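You operate a simulated robot arm through the tools that you are given. There is no shell and no other tool. Be economical: measure what you need, move in short steps, check, and stop when the job is done.

You run a simulated two-armed robot. Do the job below in one go: nothing can be reset, and whatever is moved stays where it is left.

Task
Put the green-labelled white bottle on the top of the parts cabinet. Put the tall blue-capped bottle on the top of the side bench away on the top shelf of the narrow steel rack. Open the spares door of the workbench, put the blue-handled jug of the skid in the upper shelf of the bench cupboard, then shut the door. Turn the fridge knob to 8 C. Open the stock door of the workbench, fetch the glove box and set it in the upper shelf of the bench cupboard and shut the door again. Close the boxes drawer. Any order will do. Set down upright: green-labelled white bottle, tall blue-capped bottle, blue-handled jug of the skid, glove box.

The check looks at the end state, three seconds after you hand in, the way a careful person would. Anything else that was tipped, shoved, dropped, spilled or broken makes it a failure.

Robot
Two 7-joint arms with two-finger parallel grippers on one trunk, on a base that drives. Base frame: it is fixed to the floor where the robot stands at the start and does not move with it; the origin is under the middle of the robot, x ahead of it, y to its left, z up; the surface under the hand at the start is at about z = 0.86. Units: m, rad, N and s.
The left shoulder is at the start at [0.02, 0.113, 1.247], the right one opposite. With the tool pointing down near the work surface each hand reaches from about 0.2 to 0.6 m from the robot's upright axis, wherever it stands, measured 20 degrees to its own side. Places, roughly: blue-handled jug of the skid [-3.5, 6, 1]; boxes drawer [0.2, 2.4, 0.4]; fridge knob [-3.7, 5.9, 0.8]; glove box [-3.75, 6, 1]; green-labelled white bottle [0.5, 0, 1]; spares door of the workbench [-1.9, 5.8, 0.5]; stock door of the workbench [-1.6, 5.8, 0.5]; tall blue-capped bottle (6x5x15 cm) [0.5, 0.9, 0.9]; top of the parts cabinet (25x51 cm) [0.3, 2.28, 0.9]; top shelf of the narrow steel rack (26x37 cm) [-5.34, 0.8, 1.12]; upper shelf of the bench cupboard [-1.8, 6.2, 0.5]. Payload 1.57 kg a hand.
The tool frame of a hand sits at the grasp point between the pads (the TCP): z along the fingers, y along the line on which they close. The tips reach 0.03 m beyond it. The gripper opens to 0.08 m. The fingers are 0.017 m wide and 0.012 m thick; the gripper's body (0.04 by 0.082 m) begins 0.08 m behind the TCP.
Orientation is that of the tool frame in the base frame, as [roll, pitch, yaw] about the fixed x, y, z axes, in that order (R = Rz(yaw) Ry(pitch) Rx(roll)). With the fingers straight down and closing along the base's y, the tool's x points along the base's -x, its y along +y and its z along -z.

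Tools
- The arms move only by the tool step_arm. It takes "left_rows", "right_rows" or both (then of equal length, played together; a hand with none holds still); each is a list of rows, each a list of 7 numbers: the gripper command, from -1 (shut) to 1 (fully open), values between in proportion, then the shift along the tool's x, y, z in m, then the turn, a rotation vector about the tool's x, y, z in rad. In form: [[grip, dx, dy, dz, rx, ry, rz], ...]. A call has 1 to 10 rows; each row is the pose to reach, as a shift and turn from the pose commanded when the call began, along the tool's axes at that moment. A row lasts 0.2 s, in which the tool goes at most 0.05 m and 0.15 rad; a call with a longer step from one row to the next is refused whole, and so is a gripper value outside its range. A pose out of reach is approached as far as the arm can. The call stops where the force on the tool passes 40 N (or 10 N more than at its start, if that is more) or the arm is blocked; 0.2 s more then pass. Each finger travels about 0.045 m/s and halts on what it meets, pressing with about 35 N; the grip force reading is that of the motor and also rises with nothing between the fingers. The clock runs only during rows and for 0.2 s after the last one: add rows that repeat a pose to give the fingers time. It gives the time, the measured TCP pose, the force on the tool (base axes), the opening and the grip force at its end, in the units of the frame above (readings bear some noise), with the torque about the TCP (base axes, N m) and any sound that the robot's microphone picked up.
- Cameras (640 x 400 px; columns grow to the right, rows downward): "scene" is now at [0.08, 0.0542, 1.3759]; the picture's right is [0.60, -0.80, 0.00], its down [-0.44, -0.33, -0.84] and it looks along [0.67, 0.50, -0.55] (base axes); focal length 278 px, centre (320, 200). "left" rides on the left gripper at [0.072, 0.007, -0.122] in its tool frame; the picture's right is [-0.09, 1.00, 0.00], its down [-0.84, -0.08, -0.54] and it looks along [-0.54, -0.05, 0.84] (tool axes); focal length 238 px, centre (320, 200). "right" rides on the right gripper at [0.072, -0.007, -0.122] in its tool frame; the picture's right is [0.09, 1.00, 0.00], its down [-0.84, 0.08, -0.54] and it looks along [-0.54, 0.05, 0.84] (tool axes); focal length 238 px, centre (320, 200). There is no depth. A picture from a camera that has moved, and an enlarged one, comes with that camera's place and axes in the base frame and with its lens.
- grab_frame(camera): a new picture of that camera. The clock stands still meanwhile.
- raise_lower(by): slides the trunk up (or, below 0, down) by that many m; the arms and the scene camera ride with it, the base frame stays. It gives what a move gives, with no picture.
- steer(legs): drives the robot by 1 to 6 legs, each [ahead, left, turn to the left] in m, m and rad, along the robot's own axes; the way and the turn of a leg run together, so that a leg with both is an arc; at most 1.5 m and 3.142 rad a leg. The arms and the cameras ride along, it lands a little off, and it stops where it bumps. It gives what a move gives.
- pan_tilt(pan, tilt): turns the head with the scene camera to pan (to the left, within 1.396 rad either way) and tilt (down, from -0.506 to 1.204), counted from straight ahead of the robot. It gives what a move gives.
- enlarge(camera, box): a new picture of the part [left, top, right, bottom] of that camera's present view, enlarged. The clock stands still meanwhile.
- hand_in(): hands the job in; it is judged then, once.

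Go step by step. Nothing tells you exact positions but the pictures and the camera data: compare them with the known pose of the tool, close in by small moves and look again before you grip or let go. The budget is 207 turns and 202 pictures, counting those below and the enlarged ones. Unless the task says otherwise, let go and move clear before handing in, and close with one line.

The tools are called as a command line: name --argument value ..., lists and objects as JSON in quotes. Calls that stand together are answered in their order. step_arm: Moves the arms, as the interface text tells. Its arguments: {"type":"object","properties":{"left_rows":{"type":"array"},"right_rows":{"type":"array"}},"required":[]} The other tools are called the same way: raise_lower (by) slides the trunk up or down; steer (legs) drives the base; pan_tilt (pan, tilt) turns the head that bears the scene camera; grab_frame (camera) takes a picture; enlarge (camera, box) takes an enlarged picture of a part of a camera's view; hand_in () hands the job in.

At the start:

```text
time: 0.0
left_position: [0.3299, 0.4015, 1.1399]
left_ee_rot: [-3.141, 0.0, -3.142]
left_wrist_force: [-0.7, 0.6, -0.3]
left_torque: [-0.01, 0.01, -0.01]
left_gripper_width: 0.0798
left_grasp_force: 0.0
right_position: [0.3985, 0.0258, 1.0949]
right_ee_rot: [-3.142, 0.0, -3.141]
right_wrist_force: [0.0, -1.1, -0.4]
right_torque: [-0.01, -0.02, 0.0]
right_gripper_width: 0.0796
right_grasp_force: 0.0
trunk travel left (down, up): [-0.3, 0.27]
robot x, y, heading: [0.0016, -0.0022, -0.002]
head pan, tilt: [0.646, 0.576]
```

scene: 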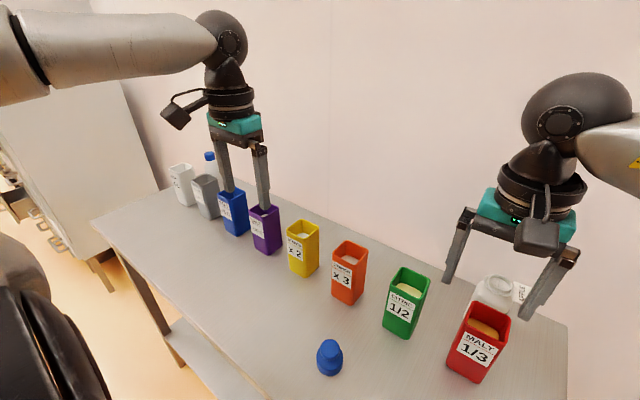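
right: 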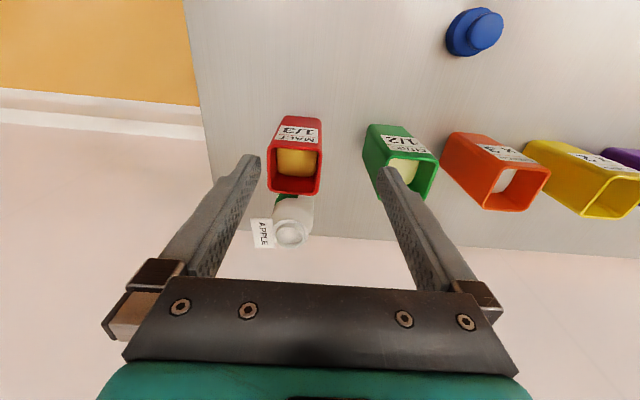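
left: 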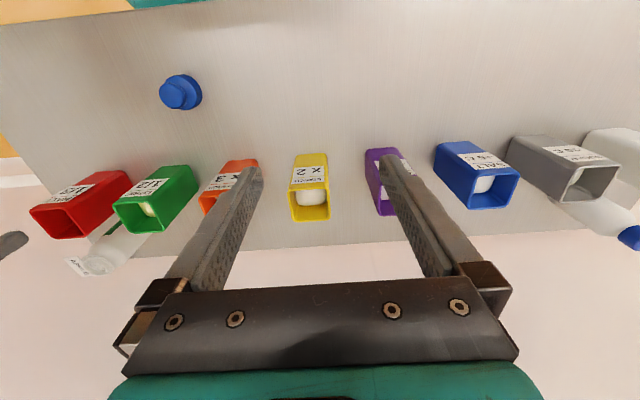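

I see a bench with a row of coloured bins. The white bottle stands behind the red bin and the blue-capped bottle behind the grey and white ones, so I'll look closer at both.

enlarge --camera "scene" --box '[420, 240, 580, 390]'

enlarge --camera "scene" --box '[140, 130, 280, 250]'

enlarge --camera "right" --box '[230, 100, 450, 260]'

```text
2.67 times, centred on (500, 315) of scene
camera zoom: at [0.08, 0.0542, 1.3759], right [0.6, -0.8, 0.0], down [-0.44, -0.33, -0.84], along [0.67, 0.5, -0.55], focal length 740 px, centre (-160, -107)
```

zoom: 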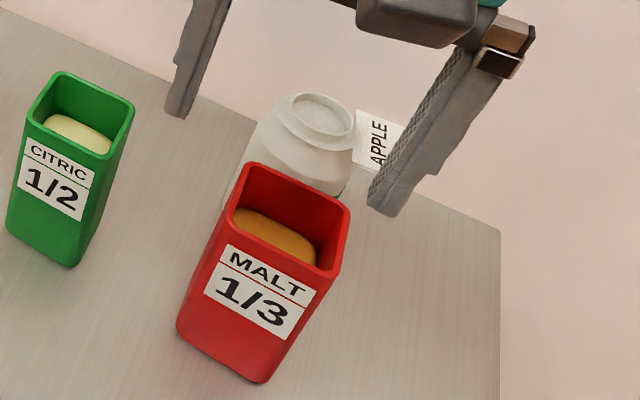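

```text
3.33 times, centred on (210, 190) of scene
camera zoom: at [0.08, 0.0542, 1.3759], right [0.6, -0.8, 0.0], down [-0.44, -0.33, -0.84], along [0.67, 0.5, -0.55], focal length 926 px, centre (687, 233)
```

zoom: 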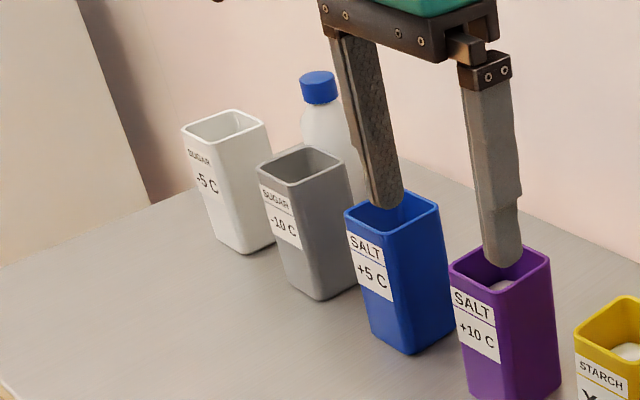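

```text
2.50 times, centred on (340, 180) of right
camera zoom: at [0.329, 0.0193, 1.2176], right [-0.09, 1.0, 0.0], down [0.84, 0.08, 0.54], along [0.54, 0.05, -0.84], focal length 596 px, centre (270, 250)
```

zoom: 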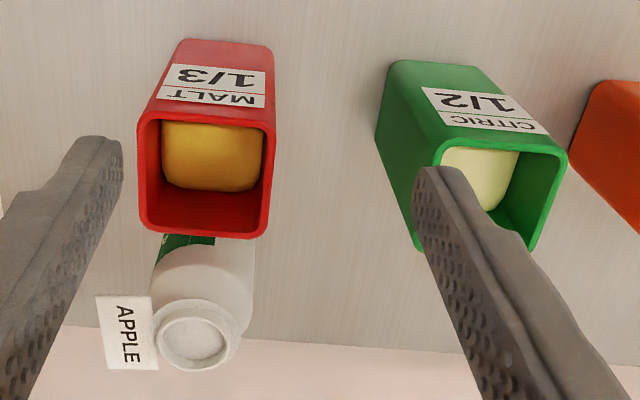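

enlarge --camera "right" --box '[240, 180, 340, 250]'

enlarge --camera "scene" --box '[460, 260, 540, 310]'

enlarge --camera "left" --box '[20, 150, 220, 290]'

pan_tilt --pan 1.39 --tilt 0.4

grab_frame --camera "scene"

```text
5.71 times, centred on (290, 215) of right
camera zoom: at [0.329, 0.0193, 1.2176], right [-0.09, 1.0, 0.0], down [0.84, 0.08, 0.54], along [0.54, 0.05, -0.84], focal length 1362 px, centre (491, 114)
```

zoom: 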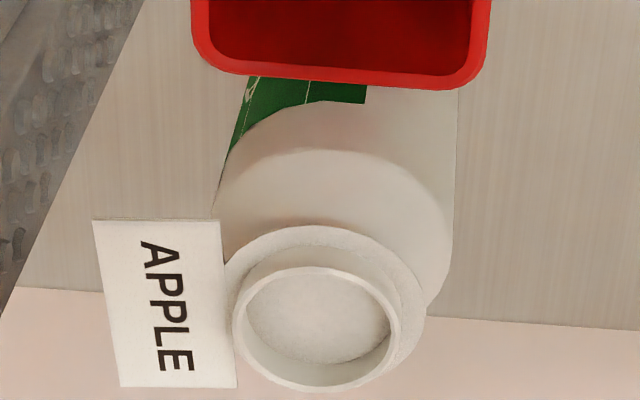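

```text
8.00 times, centred on (500, 285) of scene
camera zoom: at [0.08, 0.0542, 1.3759], right [0.6, -0.8, 0.0], down [-0.44, -0.33, -0.84], along [0.67, 0.5, -0.55], focal length 2221 px, centre (-1120, -480)
```

zoom: 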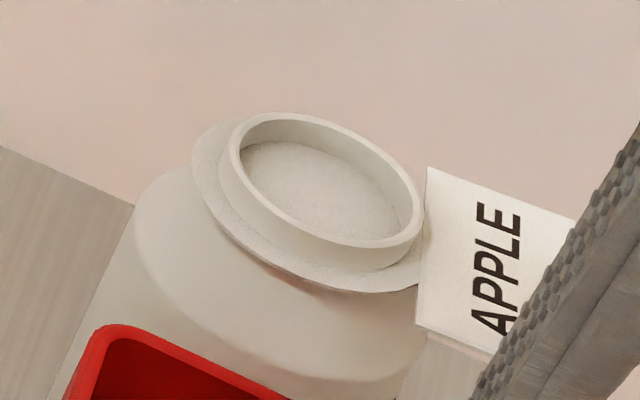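

```text
2.86 times, centred on (120, 220) of left
camera zoom: at [0.2582, 0.4078, 1.2624], right [0.09, 1.0, 0.0], down [0.84, -0.08, 0.54], along [0.54, -0.05, -0.84], focal length 681 px, centre (891, 143)
```

zoom: 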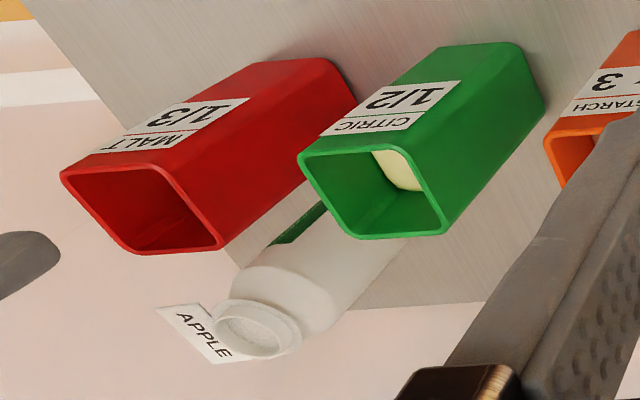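

```text
time: 1.1
left_position: [0.3307, 0.4002, 1.1397]
left_ee_rot: [3.141, 0.0, -3.141]
left_wrist_force: [0.3, -0.1, 0.0]
left_torque: [0.01, 0.01, -0.03]
left_gripper_width: 0.0799
left_grasp_force: 0.1
right_position: [0.4011, 0.0262, 1.0949]
right_ee_rot: [-3.141, 0.0, -3.14]
right_wrist_force: [-0.7, 0.6, 0.2]
right_torque: [0.02, -0.01, 0.03]
right_gripper_width: 0.0799
right_grasp_force: 0.1
trunk travel left (down, up): [-0.3, 0.27]
robot x, y, heading: [-0.0015, -0.0008, -0.004]
head pan, tilt: [1.389, 0.4]
```

```text
192 pictures are left
camera scene: at [0.0256, 0.0917, 1.392], right [0.98, -0.18, 0.0], down [-0.07, -0.38, -0.92], along [0.17, 0.91, -0.39], focal length 278 px, centre (320, 200)
```

scene: 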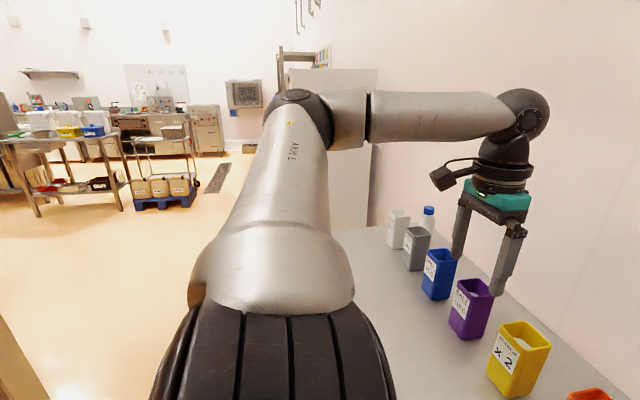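

The open white bottle stands at about (0.537, 0, rim z 0.986), with a flat tag towards -y and the red bin close in front. I'll turn the right hand above it so the fingers close clear of both, then look.

step_arm --right_rows '[[1, -0.02, -0.004, 0, 0, 0, 0.15], [1, -0.04, -0.008, 0, 0, 0, 0.3], [1, -0.06, -0.012, 0, 0, 0, 0.45], [1, -0.08, -0.015, 0, 0, 0, 0.6], [1, -0.1, -0.02, 0, 0, 0, 0.75], [1, -0.12, -0.024, 0, 0, 0, 0.9], [1, -0.137, -0.026, 0, 0, 0, 1.047]]'

pan_tilt --pan 0.3 --tilt 0.7

grab_frame --camera "right"

grab_frame --camera "scene"

```text
time: 2.7
left_position: [0.3297, 0.4005, 1.1392]
left_ee_rot: [3.142, 0.002, 3.141]
left_wrist_force: [-0.2, 0.8, 0.5]
left_torque: [-0.02, 0.0, -0.04]
left_gripper_width: 0.0798
left_grasp_force: 0.1
right_position: [0.5365, -0.0014, 1.0953]
right_ee_rot: [-3.141, 0.0, 2.092]
right_wrist_force: [-0.8, 0.5, 0.6]
right_torque: [0.03, 0.0, -0.02]
right_gripper_width: 0.08
right_grasp_force: 0.1
trunk travel left (down, up): [-0.3, 0.27]
robot x, y, heading: [0.0017, 0.0014, -0.0]
head pan, tilt: [1.389, 0.4]
```

```text
time: 4.0
left_position: [0.3307, 0.4017, 1.1407]
left_ee_rot: [-3.141, -0.001, -3.14]
left_wrist_force: [-0.7, 0.3, 0.1]
left_torque: [-0.01, -0.01, 0.0]
left_gripper_width: 0.0801
left_grasp_force: 0.0
right_position: [0.5367, -0.0007, 1.0945]
right_ee_rot: [3.14, 0.001, 2.093]
right_wrist_force: [0.4, 0.1, 0.5]
right_torque: [0.01, 0.0, -0.01]
right_gripper_width: 0.0801
right_grasp_force: 0.1
trunk travel left (down, up): [-0.3, 0.27]
robot x, y, heading: [0.0006, -0.0025, 0.001]
head pan, tilt: [0.3, 0.7]
```

```text
191 pictures are left
camera right: at [0.4966, 0.059, 1.218], right [0.82, 0.58, 0.0], down [0.49, -0.69, 0.54], along [0.31, -0.44, -0.84], focal length 238 px, centre (320, 200)
```

right: 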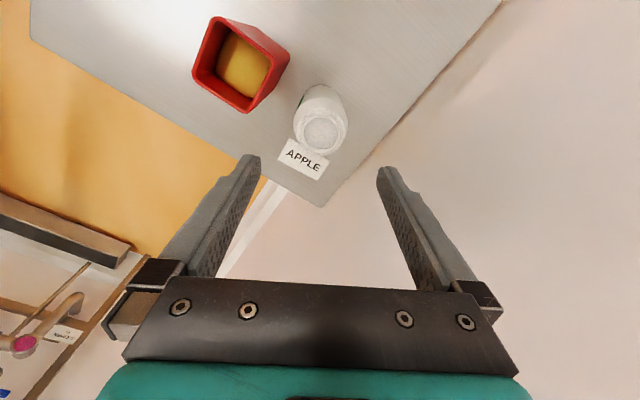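

```text
190 pictures are left
camera scene: at [0.0899, 0.0258, 1.3652], right [0.3, -0.96, 0.0], down [-0.61, -0.19, -0.77], along [0.73, 0.23, -0.64], focal length 278 px, centre (320, 200)
```

scene: 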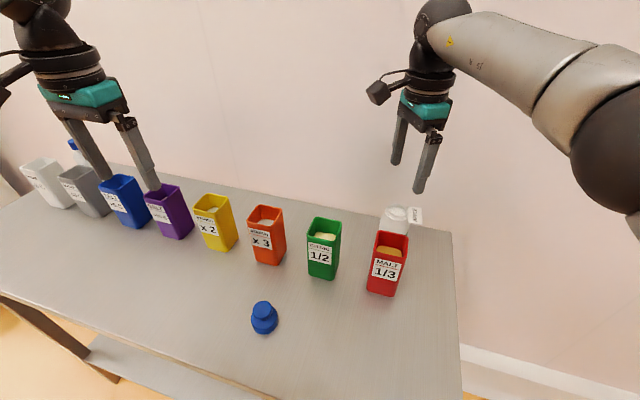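

enlarge --camera "right" --box '[180, 0, 420, 210]'

enlarge --camera "scene" --box '[340, 180, 450, 310]'

```text
1.90 times, centred on (300, 105) of right
camera zoom: at [0.4966, 0.059, 1.218], right [0.82, 0.58, 0.0], down [0.49, -0.69, 0.54], along [0.31, -0.44, -0.84], focal length 454 px, centre (358, 381)
```

zoom: 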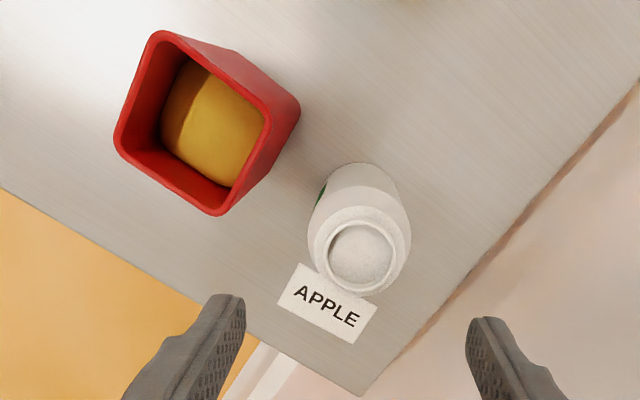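

```text
3.08 times, centred on (395, 245) of scene
camera zoom: at [0.0899, 0.0258, 1.3652], right [0.3, -0.96, 0.0], down [-0.61, -0.19, -0.77], along [0.73, 0.23, -0.64], focal length 854 px, centre (89, 62)
```

zoom: 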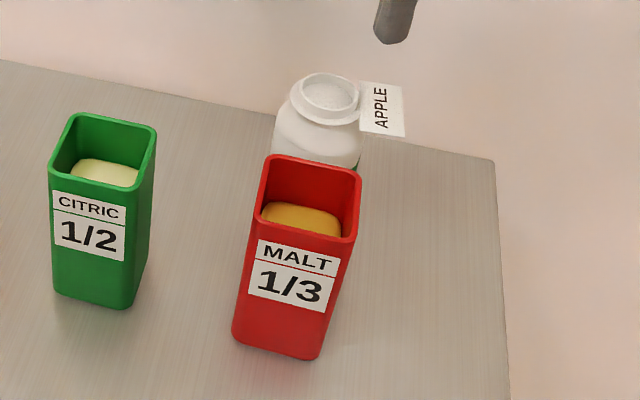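

step_arm --right_rows '[[1, 0.0018, 0.0028, 0, 0, 0, 0.131], [1, 0.0018, 0.0028, 0, 0, 0, 0.262], [1, 0.0018, 0.0028, 0.02, 0, 0, 0.393], [1, 0.0018, 0.0028, 0.05, 0, 0, 0.524]]'

grab_frame --camera "right"

enlarge --camera "scene" --box '[340, 120, 480, 310]'

```text
time: 5.0
left_position: [0.3298, 0.4008, 1.1403]
left_ee_rot: [-3.141, 0.001, -3.141]
left_wrist_force: [-0.6, 0.0, 0.0]
left_torque: [-0.01, -0.04, -0.03]
left_gripper_width: 0.0798
left_grasp_force: 0.1
right_position: [0.5383, 0.0024, 1.0447]
right_ee_rot: [3.14, 0.0, 1.567]
right_wrist_force: [-0.1, -0.5, 1.0]
right_torque: [0.01, -0.01, 0.02]
right_gripper_width: 0.08
right_grasp_force: 0.1
trunk travel left (down, up): [-0.3, 0.27]
robot x, y, heading: [0.003, 0.0016, -0.0]
head pan, tilt: [0.3, 0.7]
```

```text
187 pictures are left
camera right: at [0.5335, 0.0745, 1.1671], right [1.0, 0.09, 0.0], down [0.07, -0.84, 0.54], along [0.05, -0.54, -0.84], focal length 238 px, centre (320, 200)
```

right: 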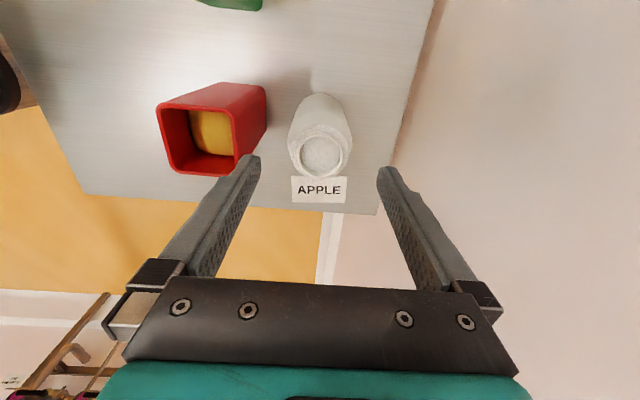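

```text
2.11 times, centred on (410, 215) of scene
camera zoom: at [0.0901, 0.0257, 1.3652], right [0.3, -0.96, 0.0], down [-0.62, -0.19, -0.76], along [0.73, 0.23, -0.64], focal length 585 px, centre (130, 168)
```

zoom: 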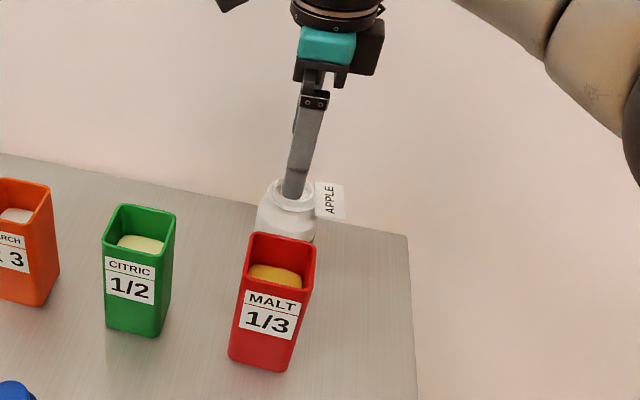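

step_arm --right_rows '[[1, 0, 0.002, 0.03, 0, 0, 0], [1, 0, 0.002, 0.06, 0, 0, 0], [1, 0, 0.002, 0.09, 0, 0, 0], [1, 0, 0.002, 0.11, 0, 0, 0], [1, 0, 0.002, 0.11, 0, 0, 0]]'

grab_frame --camera "right"

enlarge --camera "scene" --box '[340, 120, 480, 310]'

```text
time: 6.2
left_position: [0.3308, 0.4005, 1.139]
left_ee_rot: [3.141, 0.0, -3.141]
left_wrist_force: [-0.5, 0.3, 0.5]
left_torque: [0.0, -0.02, 0.02]
left_gripper_width: 0.08
left_grasp_force: 0.1
right_position: [0.5409, 0.0007, 0.9348]
right_ee_rot: [-3.141, -0.001, 1.571]
right_wrist_force: [0.6, -0.5, 0.1]
right_torque: [-0.04, 0.0, 0.0]
right_gripper_width: 0.0802
right_grasp_force: 0.1
trunk travel left (down, up): [-0.3, 0.27]
robot x, y, heading: [0.0012, -0.0016, -0.004]
head pan, tilt: [0.3, 0.7]
```

```text
185 pictures are left
camera right: at [0.5354, 0.0741, 1.057], right [1.0, 0.09, 0.0], down [0.08, -0.84, 0.54], along [0.05, -0.54, -0.84], focal length 238 px, centre (320, 200)
```

right: 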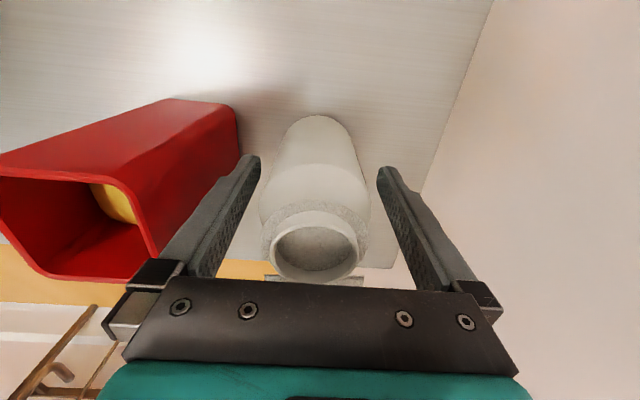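

```text
2.11 times, centred on (410, 215) of scene
camera zoom: at [0.09, 0.0256, 1.3652], right [0.3, -0.96, 0.0], down [-0.62, -0.19, -0.76], along [0.73, 0.23, -0.64], focal length 585 px, centre (130, 168)
```

zoom: 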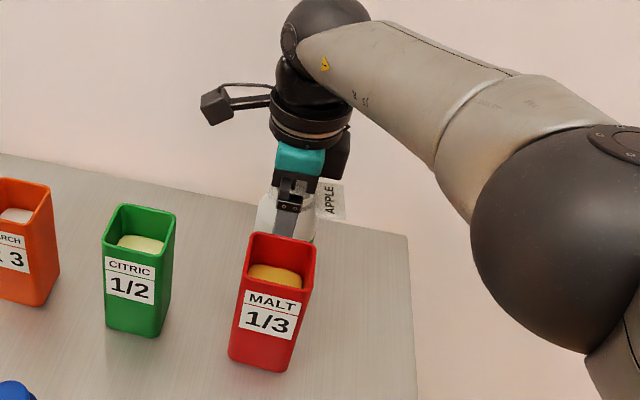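

step_arm --right_rows '[[1, 0.003, 0, 0, 0, 0, 0], [0.5, 0.003, 0, 0, 0, 0, 0], [-0.2, 0.003, 0, 0, 0, 0, 0], [-1, 0.003, 0, 0, 0, 0, 0], [-1, 0.003, 0, 0, 0, 0, 0]]'

step_arm --right_rows '[[-1, 0, 0, -0.03, 0, 0, 0], [-1, 0, 0, -0.07, 0, 0, 0], [-1, 0, 0, -0.11, 0, 0, 0], [-1, 0, 0, -0.15, 0, 0, 0]]'

grab_frame --camera "scene"

```text
time: 7.4
left_position: [0.3305, 0.4012, 1.1409]
left_ee_rot: [3.141, 0.002, 3.14]
left_wrist_force: [0.0, 0.0, 0.0]
left_torque: [0.0, 0.01, 0.0]
left_gripper_width: 0.08
left_grasp_force: 0.1
right_position: [0.5419, 0.0045, 0.935]
right_ee_rot: [3.14, 0.0, 1.57]
right_wrist_force: [-0.9, -0.4, 0.1]
right_torque: [0.01, 0.01, -0.02]
right_gripper_width: 0.0589
right_grasp_force: 35.4
trunk travel left (down, up): [-0.3, 0.27]
robot x, y, heading: [0.0007, -0.0047, -0.003]
head pan, tilt: [0.3, 0.7]
```

```text
time: 8.4
left_position: [0.3306, 0.4015, 1.1393]
left_ee_rot: [-3.141, 0.001, -3.141]
left_wrist_force: [0.0, 0.5, 0.3]
left_torque: [-0.01, -0.01, 0.01]
left_gripper_width: 0.08
left_grasp_force: 0.0
right_position: [0.5407, 0.0042, 1.0873]
right_ee_rot: [3.141, 0.0, 1.571]
right_wrist_force: [0.1, -0.5, -2.4]
right_torque: [0.02, -0.03, 0.02]
right_gripper_width: 0.059
right_grasp_force: 35.3
trunk travel left (down, up): [-0.3, 0.27]
robot x, y, heading: [0.0005, 0.0029, -0.001]
head pan, tilt: [0.3, 0.7]
```

```text
183 pictures are left
camera scene: at [0.0898, 0.0259, 1.3652], right [0.3, -0.96, 0.0], down [-0.62, -0.19, -0.77], along [0.73, 0.23, -0.64], focal length 278 px, centre (320, 200)
```

scene: 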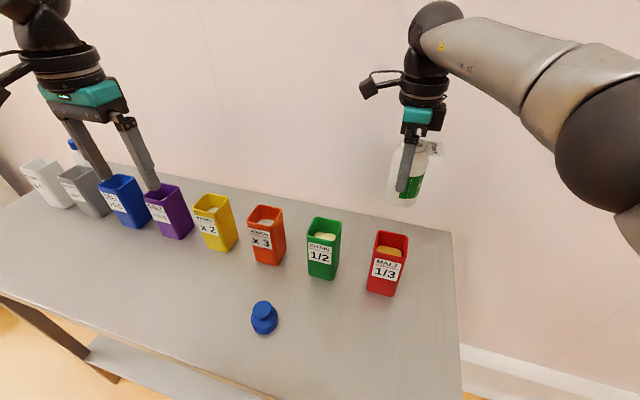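

The white bottle with its green label is in the right hand. I'll slide left along the bench so the left hand comes near the blue-capped bottle.

steer --legs '[[0, 0.5, 0]]'

pan_tilt --pan 0.5 --tilt 0.6

grab_frame --camera "scene"

grab_frame --camera "left"

```text
time: 11.4
left_position: [0.3302, 0.9041, 1.1383]
left_ee_rot: [-3.142, -0.001, -3.138]
left_wrist_force: [-0.5, 0.1, 0.7]
left_torque: [-0.04, -0.01, 0.03]
left_gripper_width: 0.0798
left_grasp_force: 0.0
right_position: [0.5397, 0.508, 1.0868]
right_ee_rot: [3.141, -0.001, 1.57]
right_wrist_force: [-0.1, 1.1, -3.2]
right_torque: [0.02, 0.0, 0.01]
right_gripper_width: 0.0587
right_grasp_force: 34.9
trunk travel left (down, up): [-0.3, 0.27]
robot x, y, heading: [0.0008, 0.503, 0.001]
head pan, tilt: [0.3, 0.7]
```

```text
time: 12.1
left_position: [0.3308, 0.9036, 1.1396]
left_ee_rot: [3.141, 0.0, -3.141]
left_wrist_force: [-0.2, 0.6, -0.4]
left_torque: [0.03, 0.01, -0.01]
left_gripper_width: 0.0799
left_grasp_force: 0.1
right_position: [0.5399, 0.5076, 1.0871]
right_ee_rot: [-3.141, -0.001, 1.571]
right_wrist_force: [0.2, -0.7, -2.5]
right_torque: [0.03, -0.02, -0.01]
right_gripper_width: 0.0585
right_grasp_force: 34.8
trunk travel left (down, up): [-0.3, 0.27]
robot x, y, heading: [-0.0003, 0.5037, 0.004]
head pan, tilt: [0.499, 0.6]
```

```text
182 pictures are left
camera scene: at [0.0865, 0.5458, 1.3738], right [0.48, -0.88, 0.0], down [-0.5, -0.27, -0.82], along [0.72, 0.4, -0.57], focal length 278 px, centre (320, 200)
```

scene: 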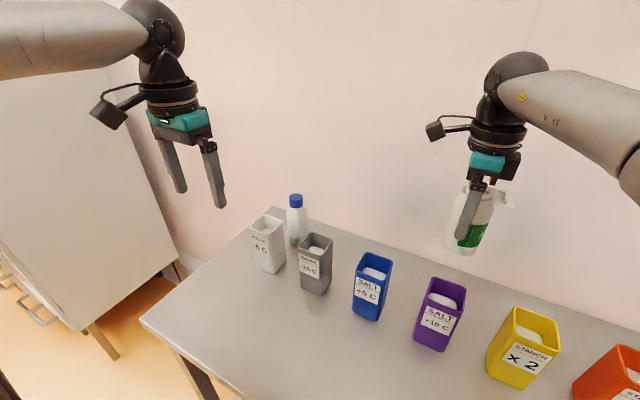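

```text
181 pictures are left
camera left: at [0.258, 0.9108, 1.2624], right [0.09, 1.0, 0.0], down [0.84, -0.08, 0.54], along [0.54, -0.05, -0.84], focal length 238 px, centre (320, 200)
```

left: 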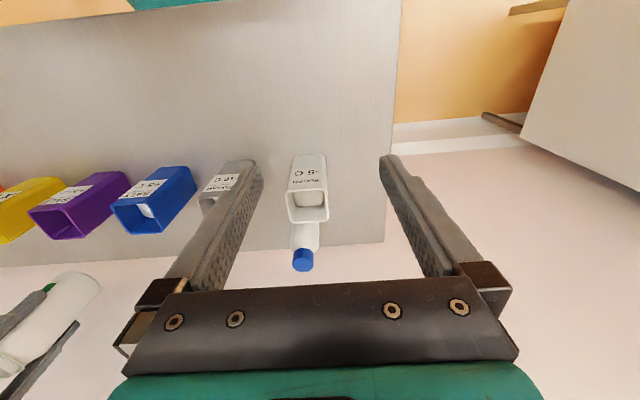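

enlarge --camera "scene" --box '[230, 180, 350, 300]'

enlarge --camera "left" --box '[240, 140, 400, 280]'

enlarge --camera "scene" --box '[420, 160, 540, 280]'

```text
3.33 times, centred on (290, 240) of scene
camera zoom: at [0.0865, 0.5458, 1.3738], right [0.48, -0.88, 0.0], down [-0.5, -0.27, -0.82], along [0.72, 0.4, -0.57], focal length 926 px, centre (420, 67)
```

zoom: 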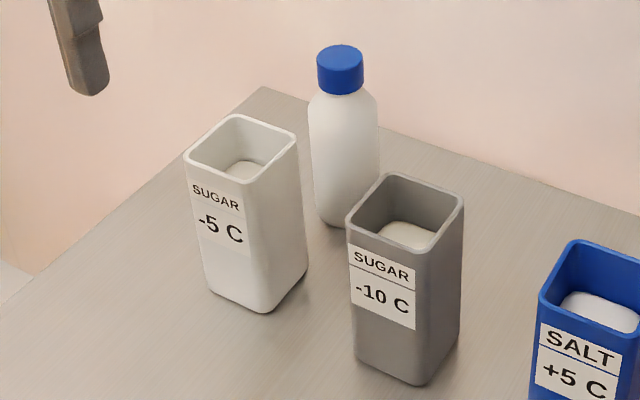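

```text
2.86 times, centred on (320, 210) of left
camera zoom: at [0.258, 0.9108, 1.2624], right [0.09, 1.0, 0.0], down [0.84, -0.08, 0.54], along [0.54, -0.05, -0.84], focal length 681 px, centre (320, 171)
```

zoom: 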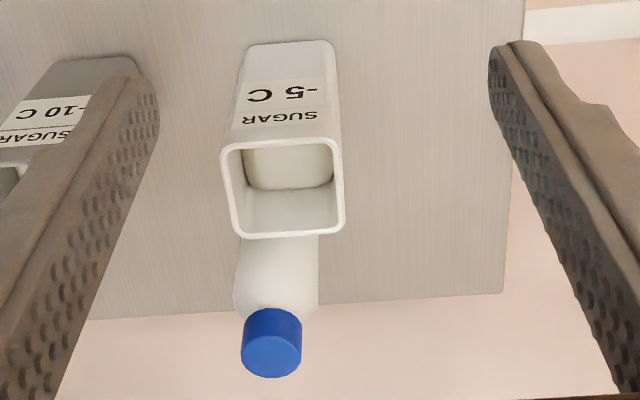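

```text
3.33 times, centred on (480, 220) of scene
camera zoom: at [0.0865, 0.5458, 1.3738], right [0.48, -0.88, 0.0], down [-0.5, -0.27, -0.82], along [0.72, 0.4, -0.57], focal length 926 px, centre (-213, 133)
```

zoom: 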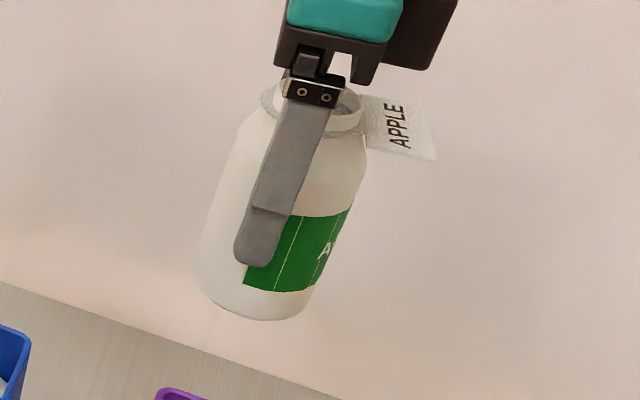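

The cap of the blue-capped bottle is at about (0.534, 0.859, 1.009). I'll tuck the right hand aside, slide 0.15 m further left and bring the left hand above it.

step_arm --right_rows '[[-1, -0.04, 0.0, 0, 0, 0, 0], [-1, -0.08, 0.0, 0, 0, 0, 0], [-1, -0.12, 0, 0, 0, 0, 0], [-1, -0.16, 0, 0, 0, 0, 0]]'

steer --legs '[[0, 0.15, 0]]'

grab_frame --camera "left"

```text
time: 13.1
left_position: [0.3308, 0.9045, 1.139]
left_ee_rot: [3.14, 0.0, 3.141]
left_wrist_force: [0.4, 0.0, 0.1]
left_torque: [0.02, -0.01, -0.05]
left_gripper_width: 0.0801
left_grasp_force: 0.0
right_position: [0.5408, 0.3462, 1.0871]
right_ee_rot: [-3.141, 0.0, 1.57]
right_wrist_force: [-0.4, 0.1, -1.9]
right_torque: [0.01, -0.02, 0.01]
right_gripper_width: 0.0588
right_grasp_force: 35.0
trunk travel left (down, up): [-0.3, 0.27]
robot x, y, heading: [0.0028, 0.5023, -0.0]
head pan, tilt: [0.499, 0.6]
```

```text
time: 14.5
left_position: [0.3316, 1.0538, 1.1398]
left_ee_rot: [-3.14, 0.001, 3.142]
left_wrist_force: [0.4, 1.3, -0.2]
left_torque: [-0.02, 0.0, 0.07]
left_gripper_width: 0.0802
left_grasp_force: 0.1
right_position: [0.5406, 0.4971, 1.087]
right_ee_rot: [3.141, 0.001, 1.57]
right_wrist_force: [-0.4, 0.9, -2.3]
right_torque: [-0.03, 0.0, 0.04]
right_gripper_width: 0.0588
right_grasp_force: 34.6
trunk travel left (down, up): [-0.3, 0.27]
robot x, y, heading: [0.0055, 0.6534, -0.003]
head pan, tilt: [0.499, 0.6]
```

```text
177 pictures are left
camera left: at [0.2583, 1.061, 1.2622], right [0.09, 1.0, 0.0], down [0.84, -0.08, 0.54], along [0.54, -0.05, -0.84], focal length 238 px, centre (320, 200)
```

left: 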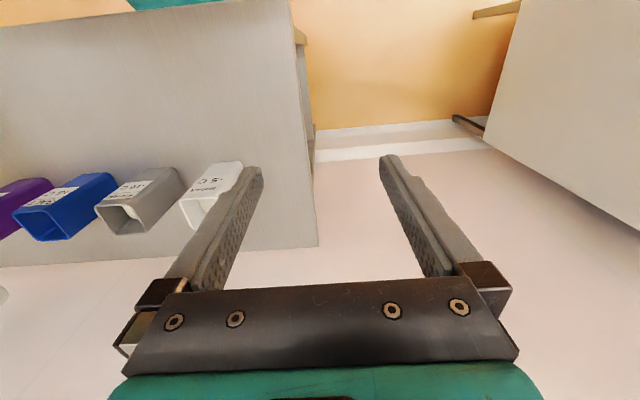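

step_arm --left_rows '[[1, -0.03, -0.033, 0, 0, 0, 0], [1, -0.06, -0.066, 0, 0, 0, 0], [1, -0.09, -0.099, 0, 0, 0, 0], [1, -0.12, -0.132, 0, 0, 0, 0], [1, -0.15, -0.165, 0, 0, 0, 0], [1, -0.18, -0.195, 0.01, 0, 0, 0]]'

grab_frame --camera "left"

grab_frame --camera "scene"

```text
time: 15.9
left_position: [0.5081, 0.861, 1.1294]
left_ee_rot: [3.14, 0.002, -3.138]
left_wrist_force: [-0.4, 0.5, 0.3]
left_torque: [0.02, 0.0, 0.03]
left_gripper_width: 0.0799
left_grasp_force: 0.0
left hand out of reach, approached as far as the arm can: row 6
right_position: [0.5405, 0.4982, 1.0865]
right_ee_rot: [-3.141, 0.001, 1.57]
right_wrist_force: [-0.1, 0.0, -3.6]
right_torque: [0.02, 0.01, 0.0]
right_gripper_width: 0.0588
right_grasp_force: 34.7
trunk travel left (down, up): [-0.3, 0.27]
robot x, y, heading: [-0.0033, 0.6527, -0.004]
head pan, tilt: [0.499, 0.6]
```

```text
176 pictures are left
camera left: at [0.4364, 0.8671, 1.2517], right [0.09, 1.0, 0.0], down [0.84, -0.08, 0.54], along [0.54, -0.05, -0.84], focal length 238 px, centre (320, 200)
```

left: 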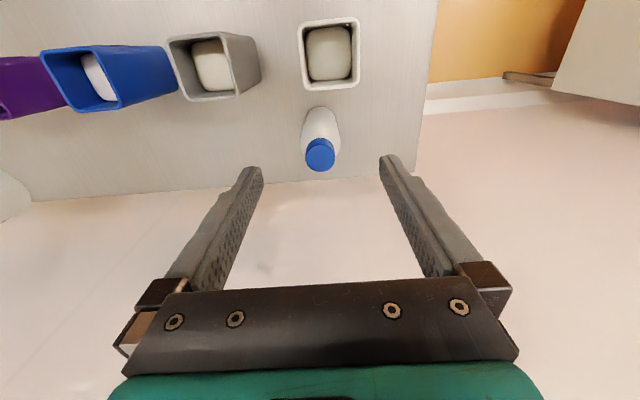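

```text
175 pictures are left
camera scene: at [0.0872, 0.6956, 1.3737], right [0.48, -0.88, 0.0], down [-0.5, -0.27, -0.82], along [0.72, 0.39, -0.57], focal length 278 px, centre (320, 200)
```

scene: 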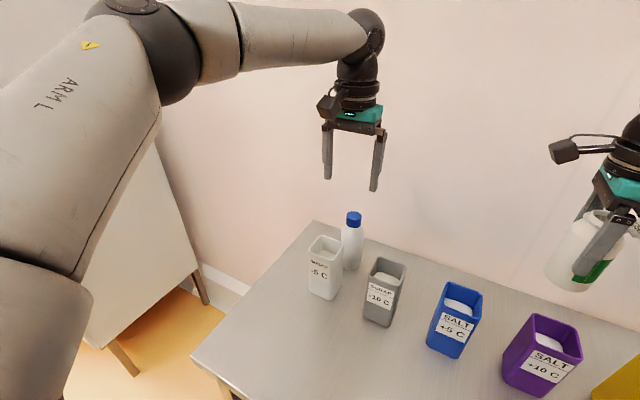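

The cap centre comes out at (0.534, 0.858). Reach straight down is marginal, so I'll lean the left hand about 20 degrees forward and line up above the cap.

step_arm --left_rows '[[1, 0, -0.002, 0, 0, -0.12, 0], [1, -0.01, -0.003, 0, 0, -0.24, 0], [1, -0.018, -0.003, 0, 0, -0.35, 0], [1, -0.026, -0.003, 0, 0, -0.35, 0], [1, -0.026, -0.003, 0, 0, -0.35, 0]]'

grab_frame --camera "left"

```text
time: 17.1
left_position: [0.5325, 0.8582, 1.1297]
left_ee_rot: [3.141, 0.351, 3.14]
left_wrist_force: [0.3, 0.1, -0.7]
left_torque: [0.01, 0.02, 0.0]
left_gripper_width: 0.0801
left_grasp_force: 0.1
right_position: [0.5397, 0.4963, 1.088]
right_ee_rot: [-3.141, 0.0, 1.568]
right_wrist_force: [-0.6, -0.2, -2.1]
right_torque: [0.01, 0.02, -0.01]
right_gripper_width: 0.0586
right_grasp_force: 35.4
trunk travel left (down, up): [-0.3, 0.27]
robot x, y, heading: [-0.0011, 0.6508, -0.007]
head pan, tilt: [0.499, 0.6]
```

```text
174 pictures are left
camera left: at [0.4228, 0.8641, 1.2203], right [0.09, 1.0, 0.03], down [0.6, -0.08, 0.8], along [0.8, -0.05, -0.6], focal length 238 px, centre (320, 200)
```

left: 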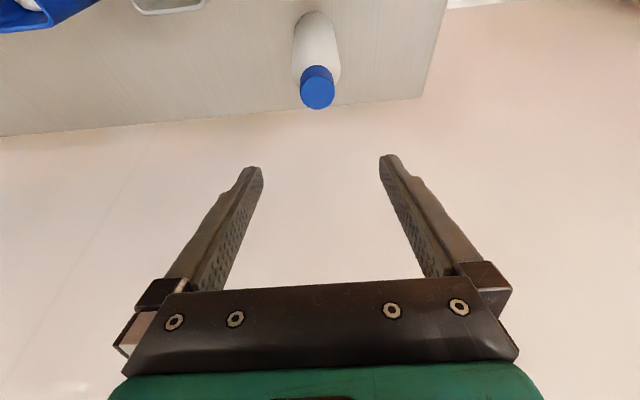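

step_arm --left_rows '[[1, 0.0154, 0, 0.0436, 0, 0, 0], [1, 0.0308, 0, 0.0872, 0, 0, 0], [1, 0.0462, 0, 0.131, 0, 0, 0], [1, 0.0616, 0, 0.1744, 0, 0, 0], [1, 0.0616, 0, 0.1744, 0, 0, 0]]'

grab_frame --camera "left"

enlarge --camera "scene" --box '[260, 120, 460, 320]'

```text
time: 18.3
left_position: [0.5152, 0.8696, 0.961]
left_ee_rot: [3.141, 0.351, 3.141]
left_wrist_force: [0.1, 0.4, -0.1]
left_torque: [-0.01, 0.03, -0.01]
left_gripper_width: 0.0798
left_grasp_force: 0.1
left hand out of reach, approached as far as the arm can: row 4, 5
right_position: [0.5398, 0.4975, 1.0874]
right_ee_rot: [-3.141, -0.001, 1.569]
right_wrist_force: [-0.4, -0.9, -2.7]
right_torque: [0.03, 0.0, -0.06]
right_gripper_width: 0.0587
right_grasp_force: 35.2
trunk travel left (down, up): [-0.3, 0.27]
robot x, y, heading: [-0.002, 0.6572, -0.0]
head pan, tilt: [0.499, 0.6]
```

```text
173 pictures are left
camera left: at [0.4058, 0.8763, 1.0522], right [0.09, 1.0, 0.03], down [0.6, -0.08, 0.8], along [0.8, -0.05, -0.6], focal length 238 px, centre (320, 200)
```

left: 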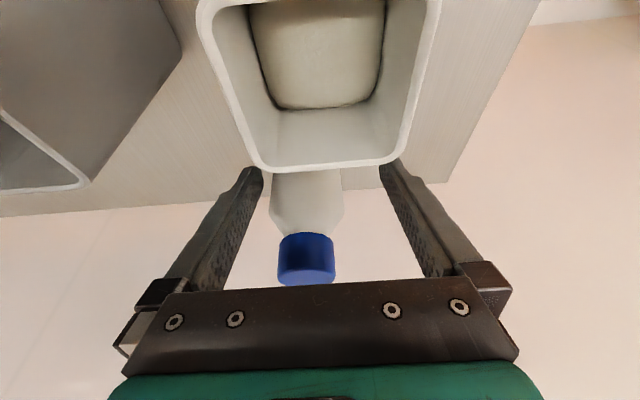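

```text
2.00 times, centred on (360, 220) of scene
camera zoom: at [0.0866, 0.6952, 1.3738], right [0.48, -0.88, 0.0], down [-0.5, -0.27, -0.82], along [0.72, 0.39, -0.57], focal length 555 px, centre (240, 160)
```

zoom: 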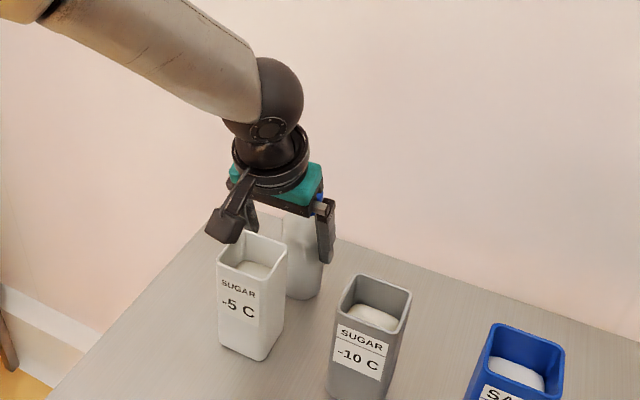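

step_arm --left_rows '[[1, 0, 0, 0, 0, 0.09, 0], [1, 0, 0, 0, 0, 0.18, 0], [1, 0, 0, 0, 0, 0.27, 0], [1, 0, 0, 0, 0, 0.35, 0], [1, 0, 0, 0, 0, 0.35, 0]]'

grab_frame --camera "left"

```text
time: 19.5
left_position: [0.4771, 0.883, 0.986]
left_ee_rot: [-3.141, 0.0, -3.141]
left_wrist_force: [-0.1, 0.2, -0.1]
left_torque: [-0.03, 0.0, 0.05]
left_gripper_width: 0.08
left_grasp_force: 0.0
left hand out of reach, approached as far as the arm can: row 1, 2, 3, 4, 5
right_position: [0.5398, 0.4975, 1.0868]
right_ee_rot: [3.142, 0.0, 1.569]
right_wrist_force: [-0.5, 0.3, -3.1]
right_torque: [0.04, -0.01, 0.0]
right_gripper_width: 0.0587
right_grasp_force: 34.7
trunk travel left (down, up): [-0.3, 0.27]
robot x, y, heading: [-0.0024, 0.6562, 0.0]
head pan, tilt: [0.499, 0.6]
```

```text
171 pictures are left
camera left: at [0.4055, 0.8908, 1.1083], right [0.09, 1.0, 0.0], down [0.84, -0.08, 0.54], along [0.54, -0.05, -0.84], focal length 238 px, centre (320, 200)
```

left: 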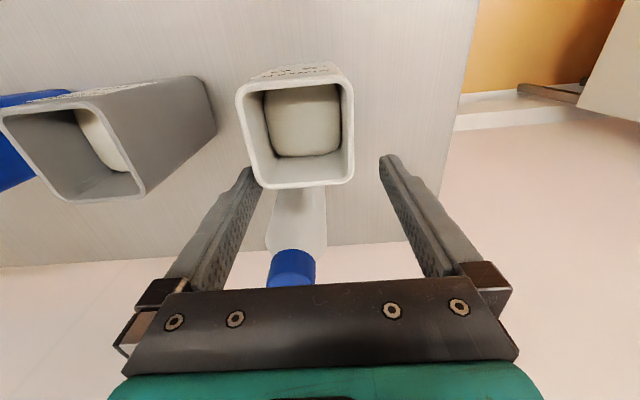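

The low, far pose is beyond the arm here. I'll lift the left hand clear and check the room in front of the base.

step_arm --left_rows '[[1, 0.06, -0.02, -0.03, 0, 0, 0], [1, 0.06, -0.02, -0.07, 0, 0, 0], [1, 0.06, -0.02, -0.11, 0, 0, 0], [1, 0.06, -0.02, -0.15, 0, 0, 0]]'

pan_tilt --pan 0.0 --tilt 1.2

grab_frame --camera "scene"

```text
refused: row 1 steps farther than a row can; nothing moved
```

```text
time: 20.5
left_position: [0.4784, 0.8836, 0.9854]
left_ee_rot: [3.141, 0.003, 3.141]
left_wrist_force: [1.0, 0.1, 0.3]
left_torque: [0.01, 0.02, -0.01]
left_gripper_width: 0.0798
left_grasp_force: 0.1
right_position: [0.5403, 0.4969, 1.0879]
right_ee_rot: [-3.141, -0.002, 1.568]
right_wrist_force: [-0.3, 0.4, -2.4]
right_torque: [0.04, 0.03, 0.02]
right_gripper_width: 0.0584
right_grasp_force: 34.8
trunk travel left (down, up): [-0.3, 0.27]
robot x, y, heading: [-0.0003, 0.65, -0.0]
head pan, tilt: [0.0, 1.201]
```

```text
170 pictures are left
camera scene: at [0.0648, 0.6531, 1.3292], right [0.0, -1.0, 0.0], down [-0.93, 0.0, -0.36], along [0.36, 0.0, -0.93], focal length 278 px, centre (320, 200)
```

scene: 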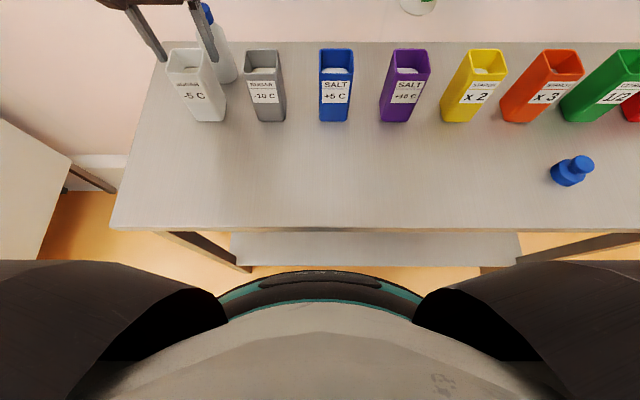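

step_arm --left_rows '[[1, 0.01, 0.002, -0.04, 0, 0, 0], [1, 0.02, 0.004, -0.08, 0, 0, 0], [1, 0.03, 0.006, -0.12, 0, 0, 0], [1, 0.034, 0.007, -0.155, 0, 0, 0], [1, 0.034, 0.007, -0.185, 0, -0.12, 0], [1, 0.034, 0.007, -0.205, 0, -0.24, 0], [1, 0.034, 0.007, -0.225, 0, -0.35, 0]]' --right_rows '[[-1, 0, 0, -0.03, 0, 0, 0], [-1, 0, 0, -0.06, 0, 0, 0], [-1, 0, 0, -0.09, 0, 0, 0], [-1, 0, 0, -0.12, 0, 0, 0], [-1, 0, -0.03, -0.12, 0, 0, 0], [-1, 0, -0.06, -0.12, 0, 0, 0], [-1, 0, -0.06, -0.12, 0, 0, 0]]'

raise_lower --by -0.12

pan_tilt --pan 0.35 --tilt 0.6

grab_frame --camera "scene"

```text
time: 22.1
left_position: [0.4448, 0.8925, 1.2109]
left_ee_rot: [-3.141, 0.351, -3.141]
left_wrist_force: [-0.2, -0.5, 0.0]
left_torque: [0.01, -0.01, 0.01]
left_gripper_width: 0.08
left_grasp_force: 0.0
right_position: [0.4809, 0.4972, 1.2085]
right_ee_rot: [-3.141, 0.0, 1.568]
right_wrist_force: [-1.2, 0.2, -1.6]
right_torque: [0.02, -0.01, -0.02]
right_gripper_width: 0.0589
right_grasp_force: 34.1
trunk travel left (down, up): [-0.3, 0.27]
robot x, y, heading: [-0.0002, 0.6518, -0.004]
head pan, tilt: [0.0, 1.201]
```

```text
time: 23.6
left_position: [0.4448, 0.8913, 1.0897]
left_ee_rot: [3.141, 0.35, -3.14]
left_wrist_force: [-0.3, 0.1, -0.5]
left_torque: [-0.02, 0.0, 0.01]
left_gripper_width: 0.0803
left_grasp_force: 0.0
right_position: [0.4809, 0.498, 1.0894]
right_ee_rot: [3.141, 0.001, 1.569]
right_wrist_force: [0.6, -1.0, -2.2]
right_torque: [0.0, 0.02, 0.01]
right_gripper_width: 0.0588
right_grasp_force: 34.5
trunk travel left (down, up): [-0.18, 0.39]
robot x, y, heading: [-0.0005, 0.6524, 0.002]
head pan, tilt: [0.0, 1.201]
```

```text
time: 24.6
left_position: [0.4428, 0.8908, 1.0906]
left_ee_rot: [3.141, 0.35, 3.141]
left_wrist_force: [0.0, -0.3, 0.4]
left_torque: [0.02, 0.04, 0.02]
left_gripper_width: 0.0799
left_grasp_force: 0.1
right_position: [0.4816, 0.4957, 1.0872]
right_ee_rot: [3.14, 0.001, 1.569]
right_wrist_force: [-0.4, -0.6, -1.9]
right_torque: [0.04, -0.02, 0.02]
right_gripper_width: 0.0588
right_grasp_force: 34.5
trunk travel left (down, up): [-0.18, 0.39]
robot x, y, heading: [-0.0002, 0.6527, 0.002]
head pan, tilt: [0.351, 0.6]
```

```text
169 pictures are left
camera scene: at [0.0918, 0.6833, 1.2537], right [0.34, -0.94, 0.0], down [-0.53, -0.19, -0.82], along [0.77, 0.28, -0.57], focal length 278 px, centre (320, 200)
```

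scene: 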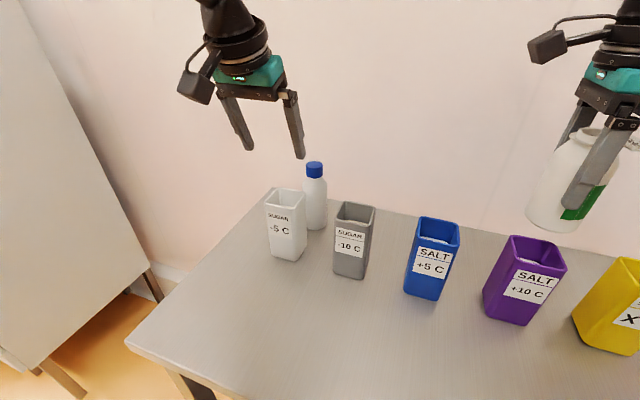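

step_arm --left_rows '[[1, -0.025, -0.011, 0.01, 0, 0, 0], [1, -0.05, -0.022, 0.03, 0, 0, 0], [1, -0.075, -0.033, 0.0594, 0, 0, 0], [1, -0.075, -0.033, 0.0594, 0, 0, 0]]'

grab_frame --camera "left"

```text
time: 25.6
left_position: [0.5337, 0.8578, 1.0606]
left_ee_rot: [-3.141, 0.351, 3.141]
left_wrist_force: [0.8, -0.1, -0.1]
left_torque: [-0.01, -0.01, 0.01]
left_gripper_width: 0.08
left_grasp_force: 0.1
right_position: [0.4796, 0.4969, 1.0875]
right_ee_rot: [-3.141, 0.001, 1.569]
right_wrist_force: [0.7, -0.1, -2.6]
right_torque: [-0.01, 0.0, -0.01]
right_gripper_width: 0.0588
right_grasp_force: 34.6
trunk travel left (down, up): [-0.18, 0.39]
robot x, y, heading: [0.0006, 0.6512, -0.005]
head pan, tilt: [0.351, 0.6]
```

```text
168 pictures are left
camera left: at [0.4244, 0.8644, 1.1507], right [0.09, 1.0, 0.03], down [0.6, -0.08, 0.8], along [0.8, -0.05, -0.6], focal length 238 px, centre (320, 200)
```

left: 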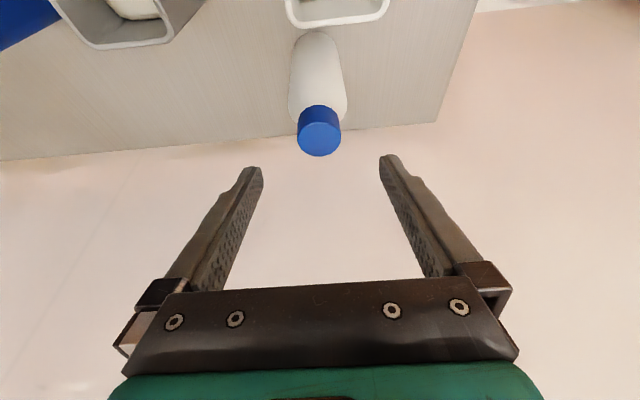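

step_arm --left_rows '[[1, 0.0137, 0, 0.0376, 0, 0, 0], [1, 0.0274, 0, 0.0752, 0, 0, 0], [1, 0.0388, 0, 0.1061, 0, 0, 0], [1, 0.0388, 0, 0.1061, 0, 0, 0]]'

grab_frame --camera "left"

enlarge --camera "scene" --box '[200, 60, 400, 280]'

```text
time: 26.6
left_position: [0.5338, 0.8587, 0.9463]
left_ee_rot: [-3.141, 0.35, 3.142]
left_wrist_force: [0.4, 0.1, 1.0]
left_torque: [0.01, -0.01, 0.0]
left_gripper_width: 0.0801
left_grasp_force: 0.0
right_position: [0.4801, 0.4971, 1.0878]
right_ee_rot: [3.141, -0.001, 1.57]
right_wrist_force: [-0.6, -0.4, -2.2]
right_torque: [0.05, -0.01, 0.01]
right_gripper_width: 0.0585
right_grasp_force: 35.1
trunk travel left (down, up): [-0.18, 0.39]
robot x, y, heading: [-0.0032, 0.6483, 0.003]
head pan, tilt: [0.351, 0.6]
```

```text
167 pictures are left
camera left: at [0.4233, 0.8649, 1.0372], right [0.09, 1.0, 0.03], down [0.6, -0.08, 0.8], along [0.8, -0.05, -0.6], focal length 238 px, centre (320, 200)
```

left: 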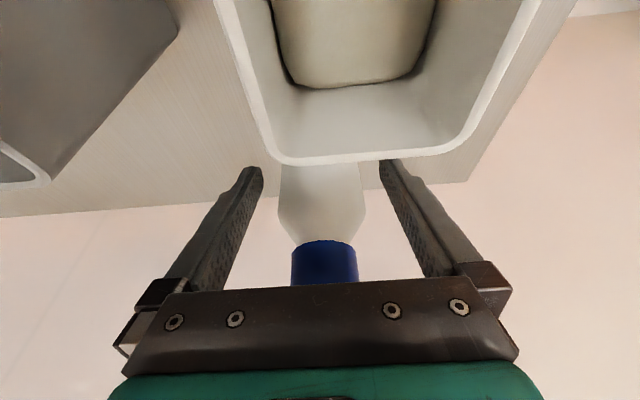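

```text
1.82 times, centred on (300, 170) of scene
camera zoom: at [0.0917, 0.6834, 1.2538], right [0.34, -0.94, 0.0], down [-0.53, -0.19, -0.83], along [0.77, 0.28, -0.56], focal length 505 px, centre (356, 254)
```

zoom: 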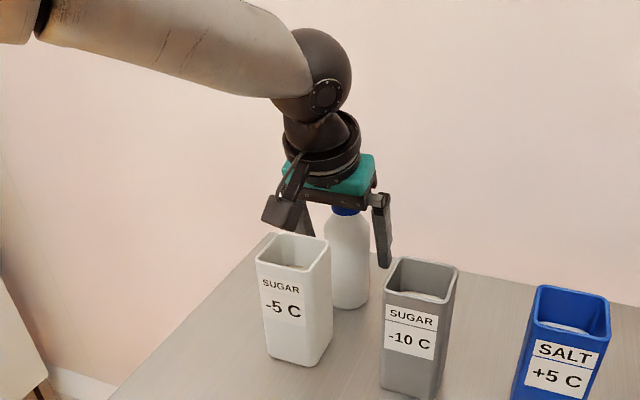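

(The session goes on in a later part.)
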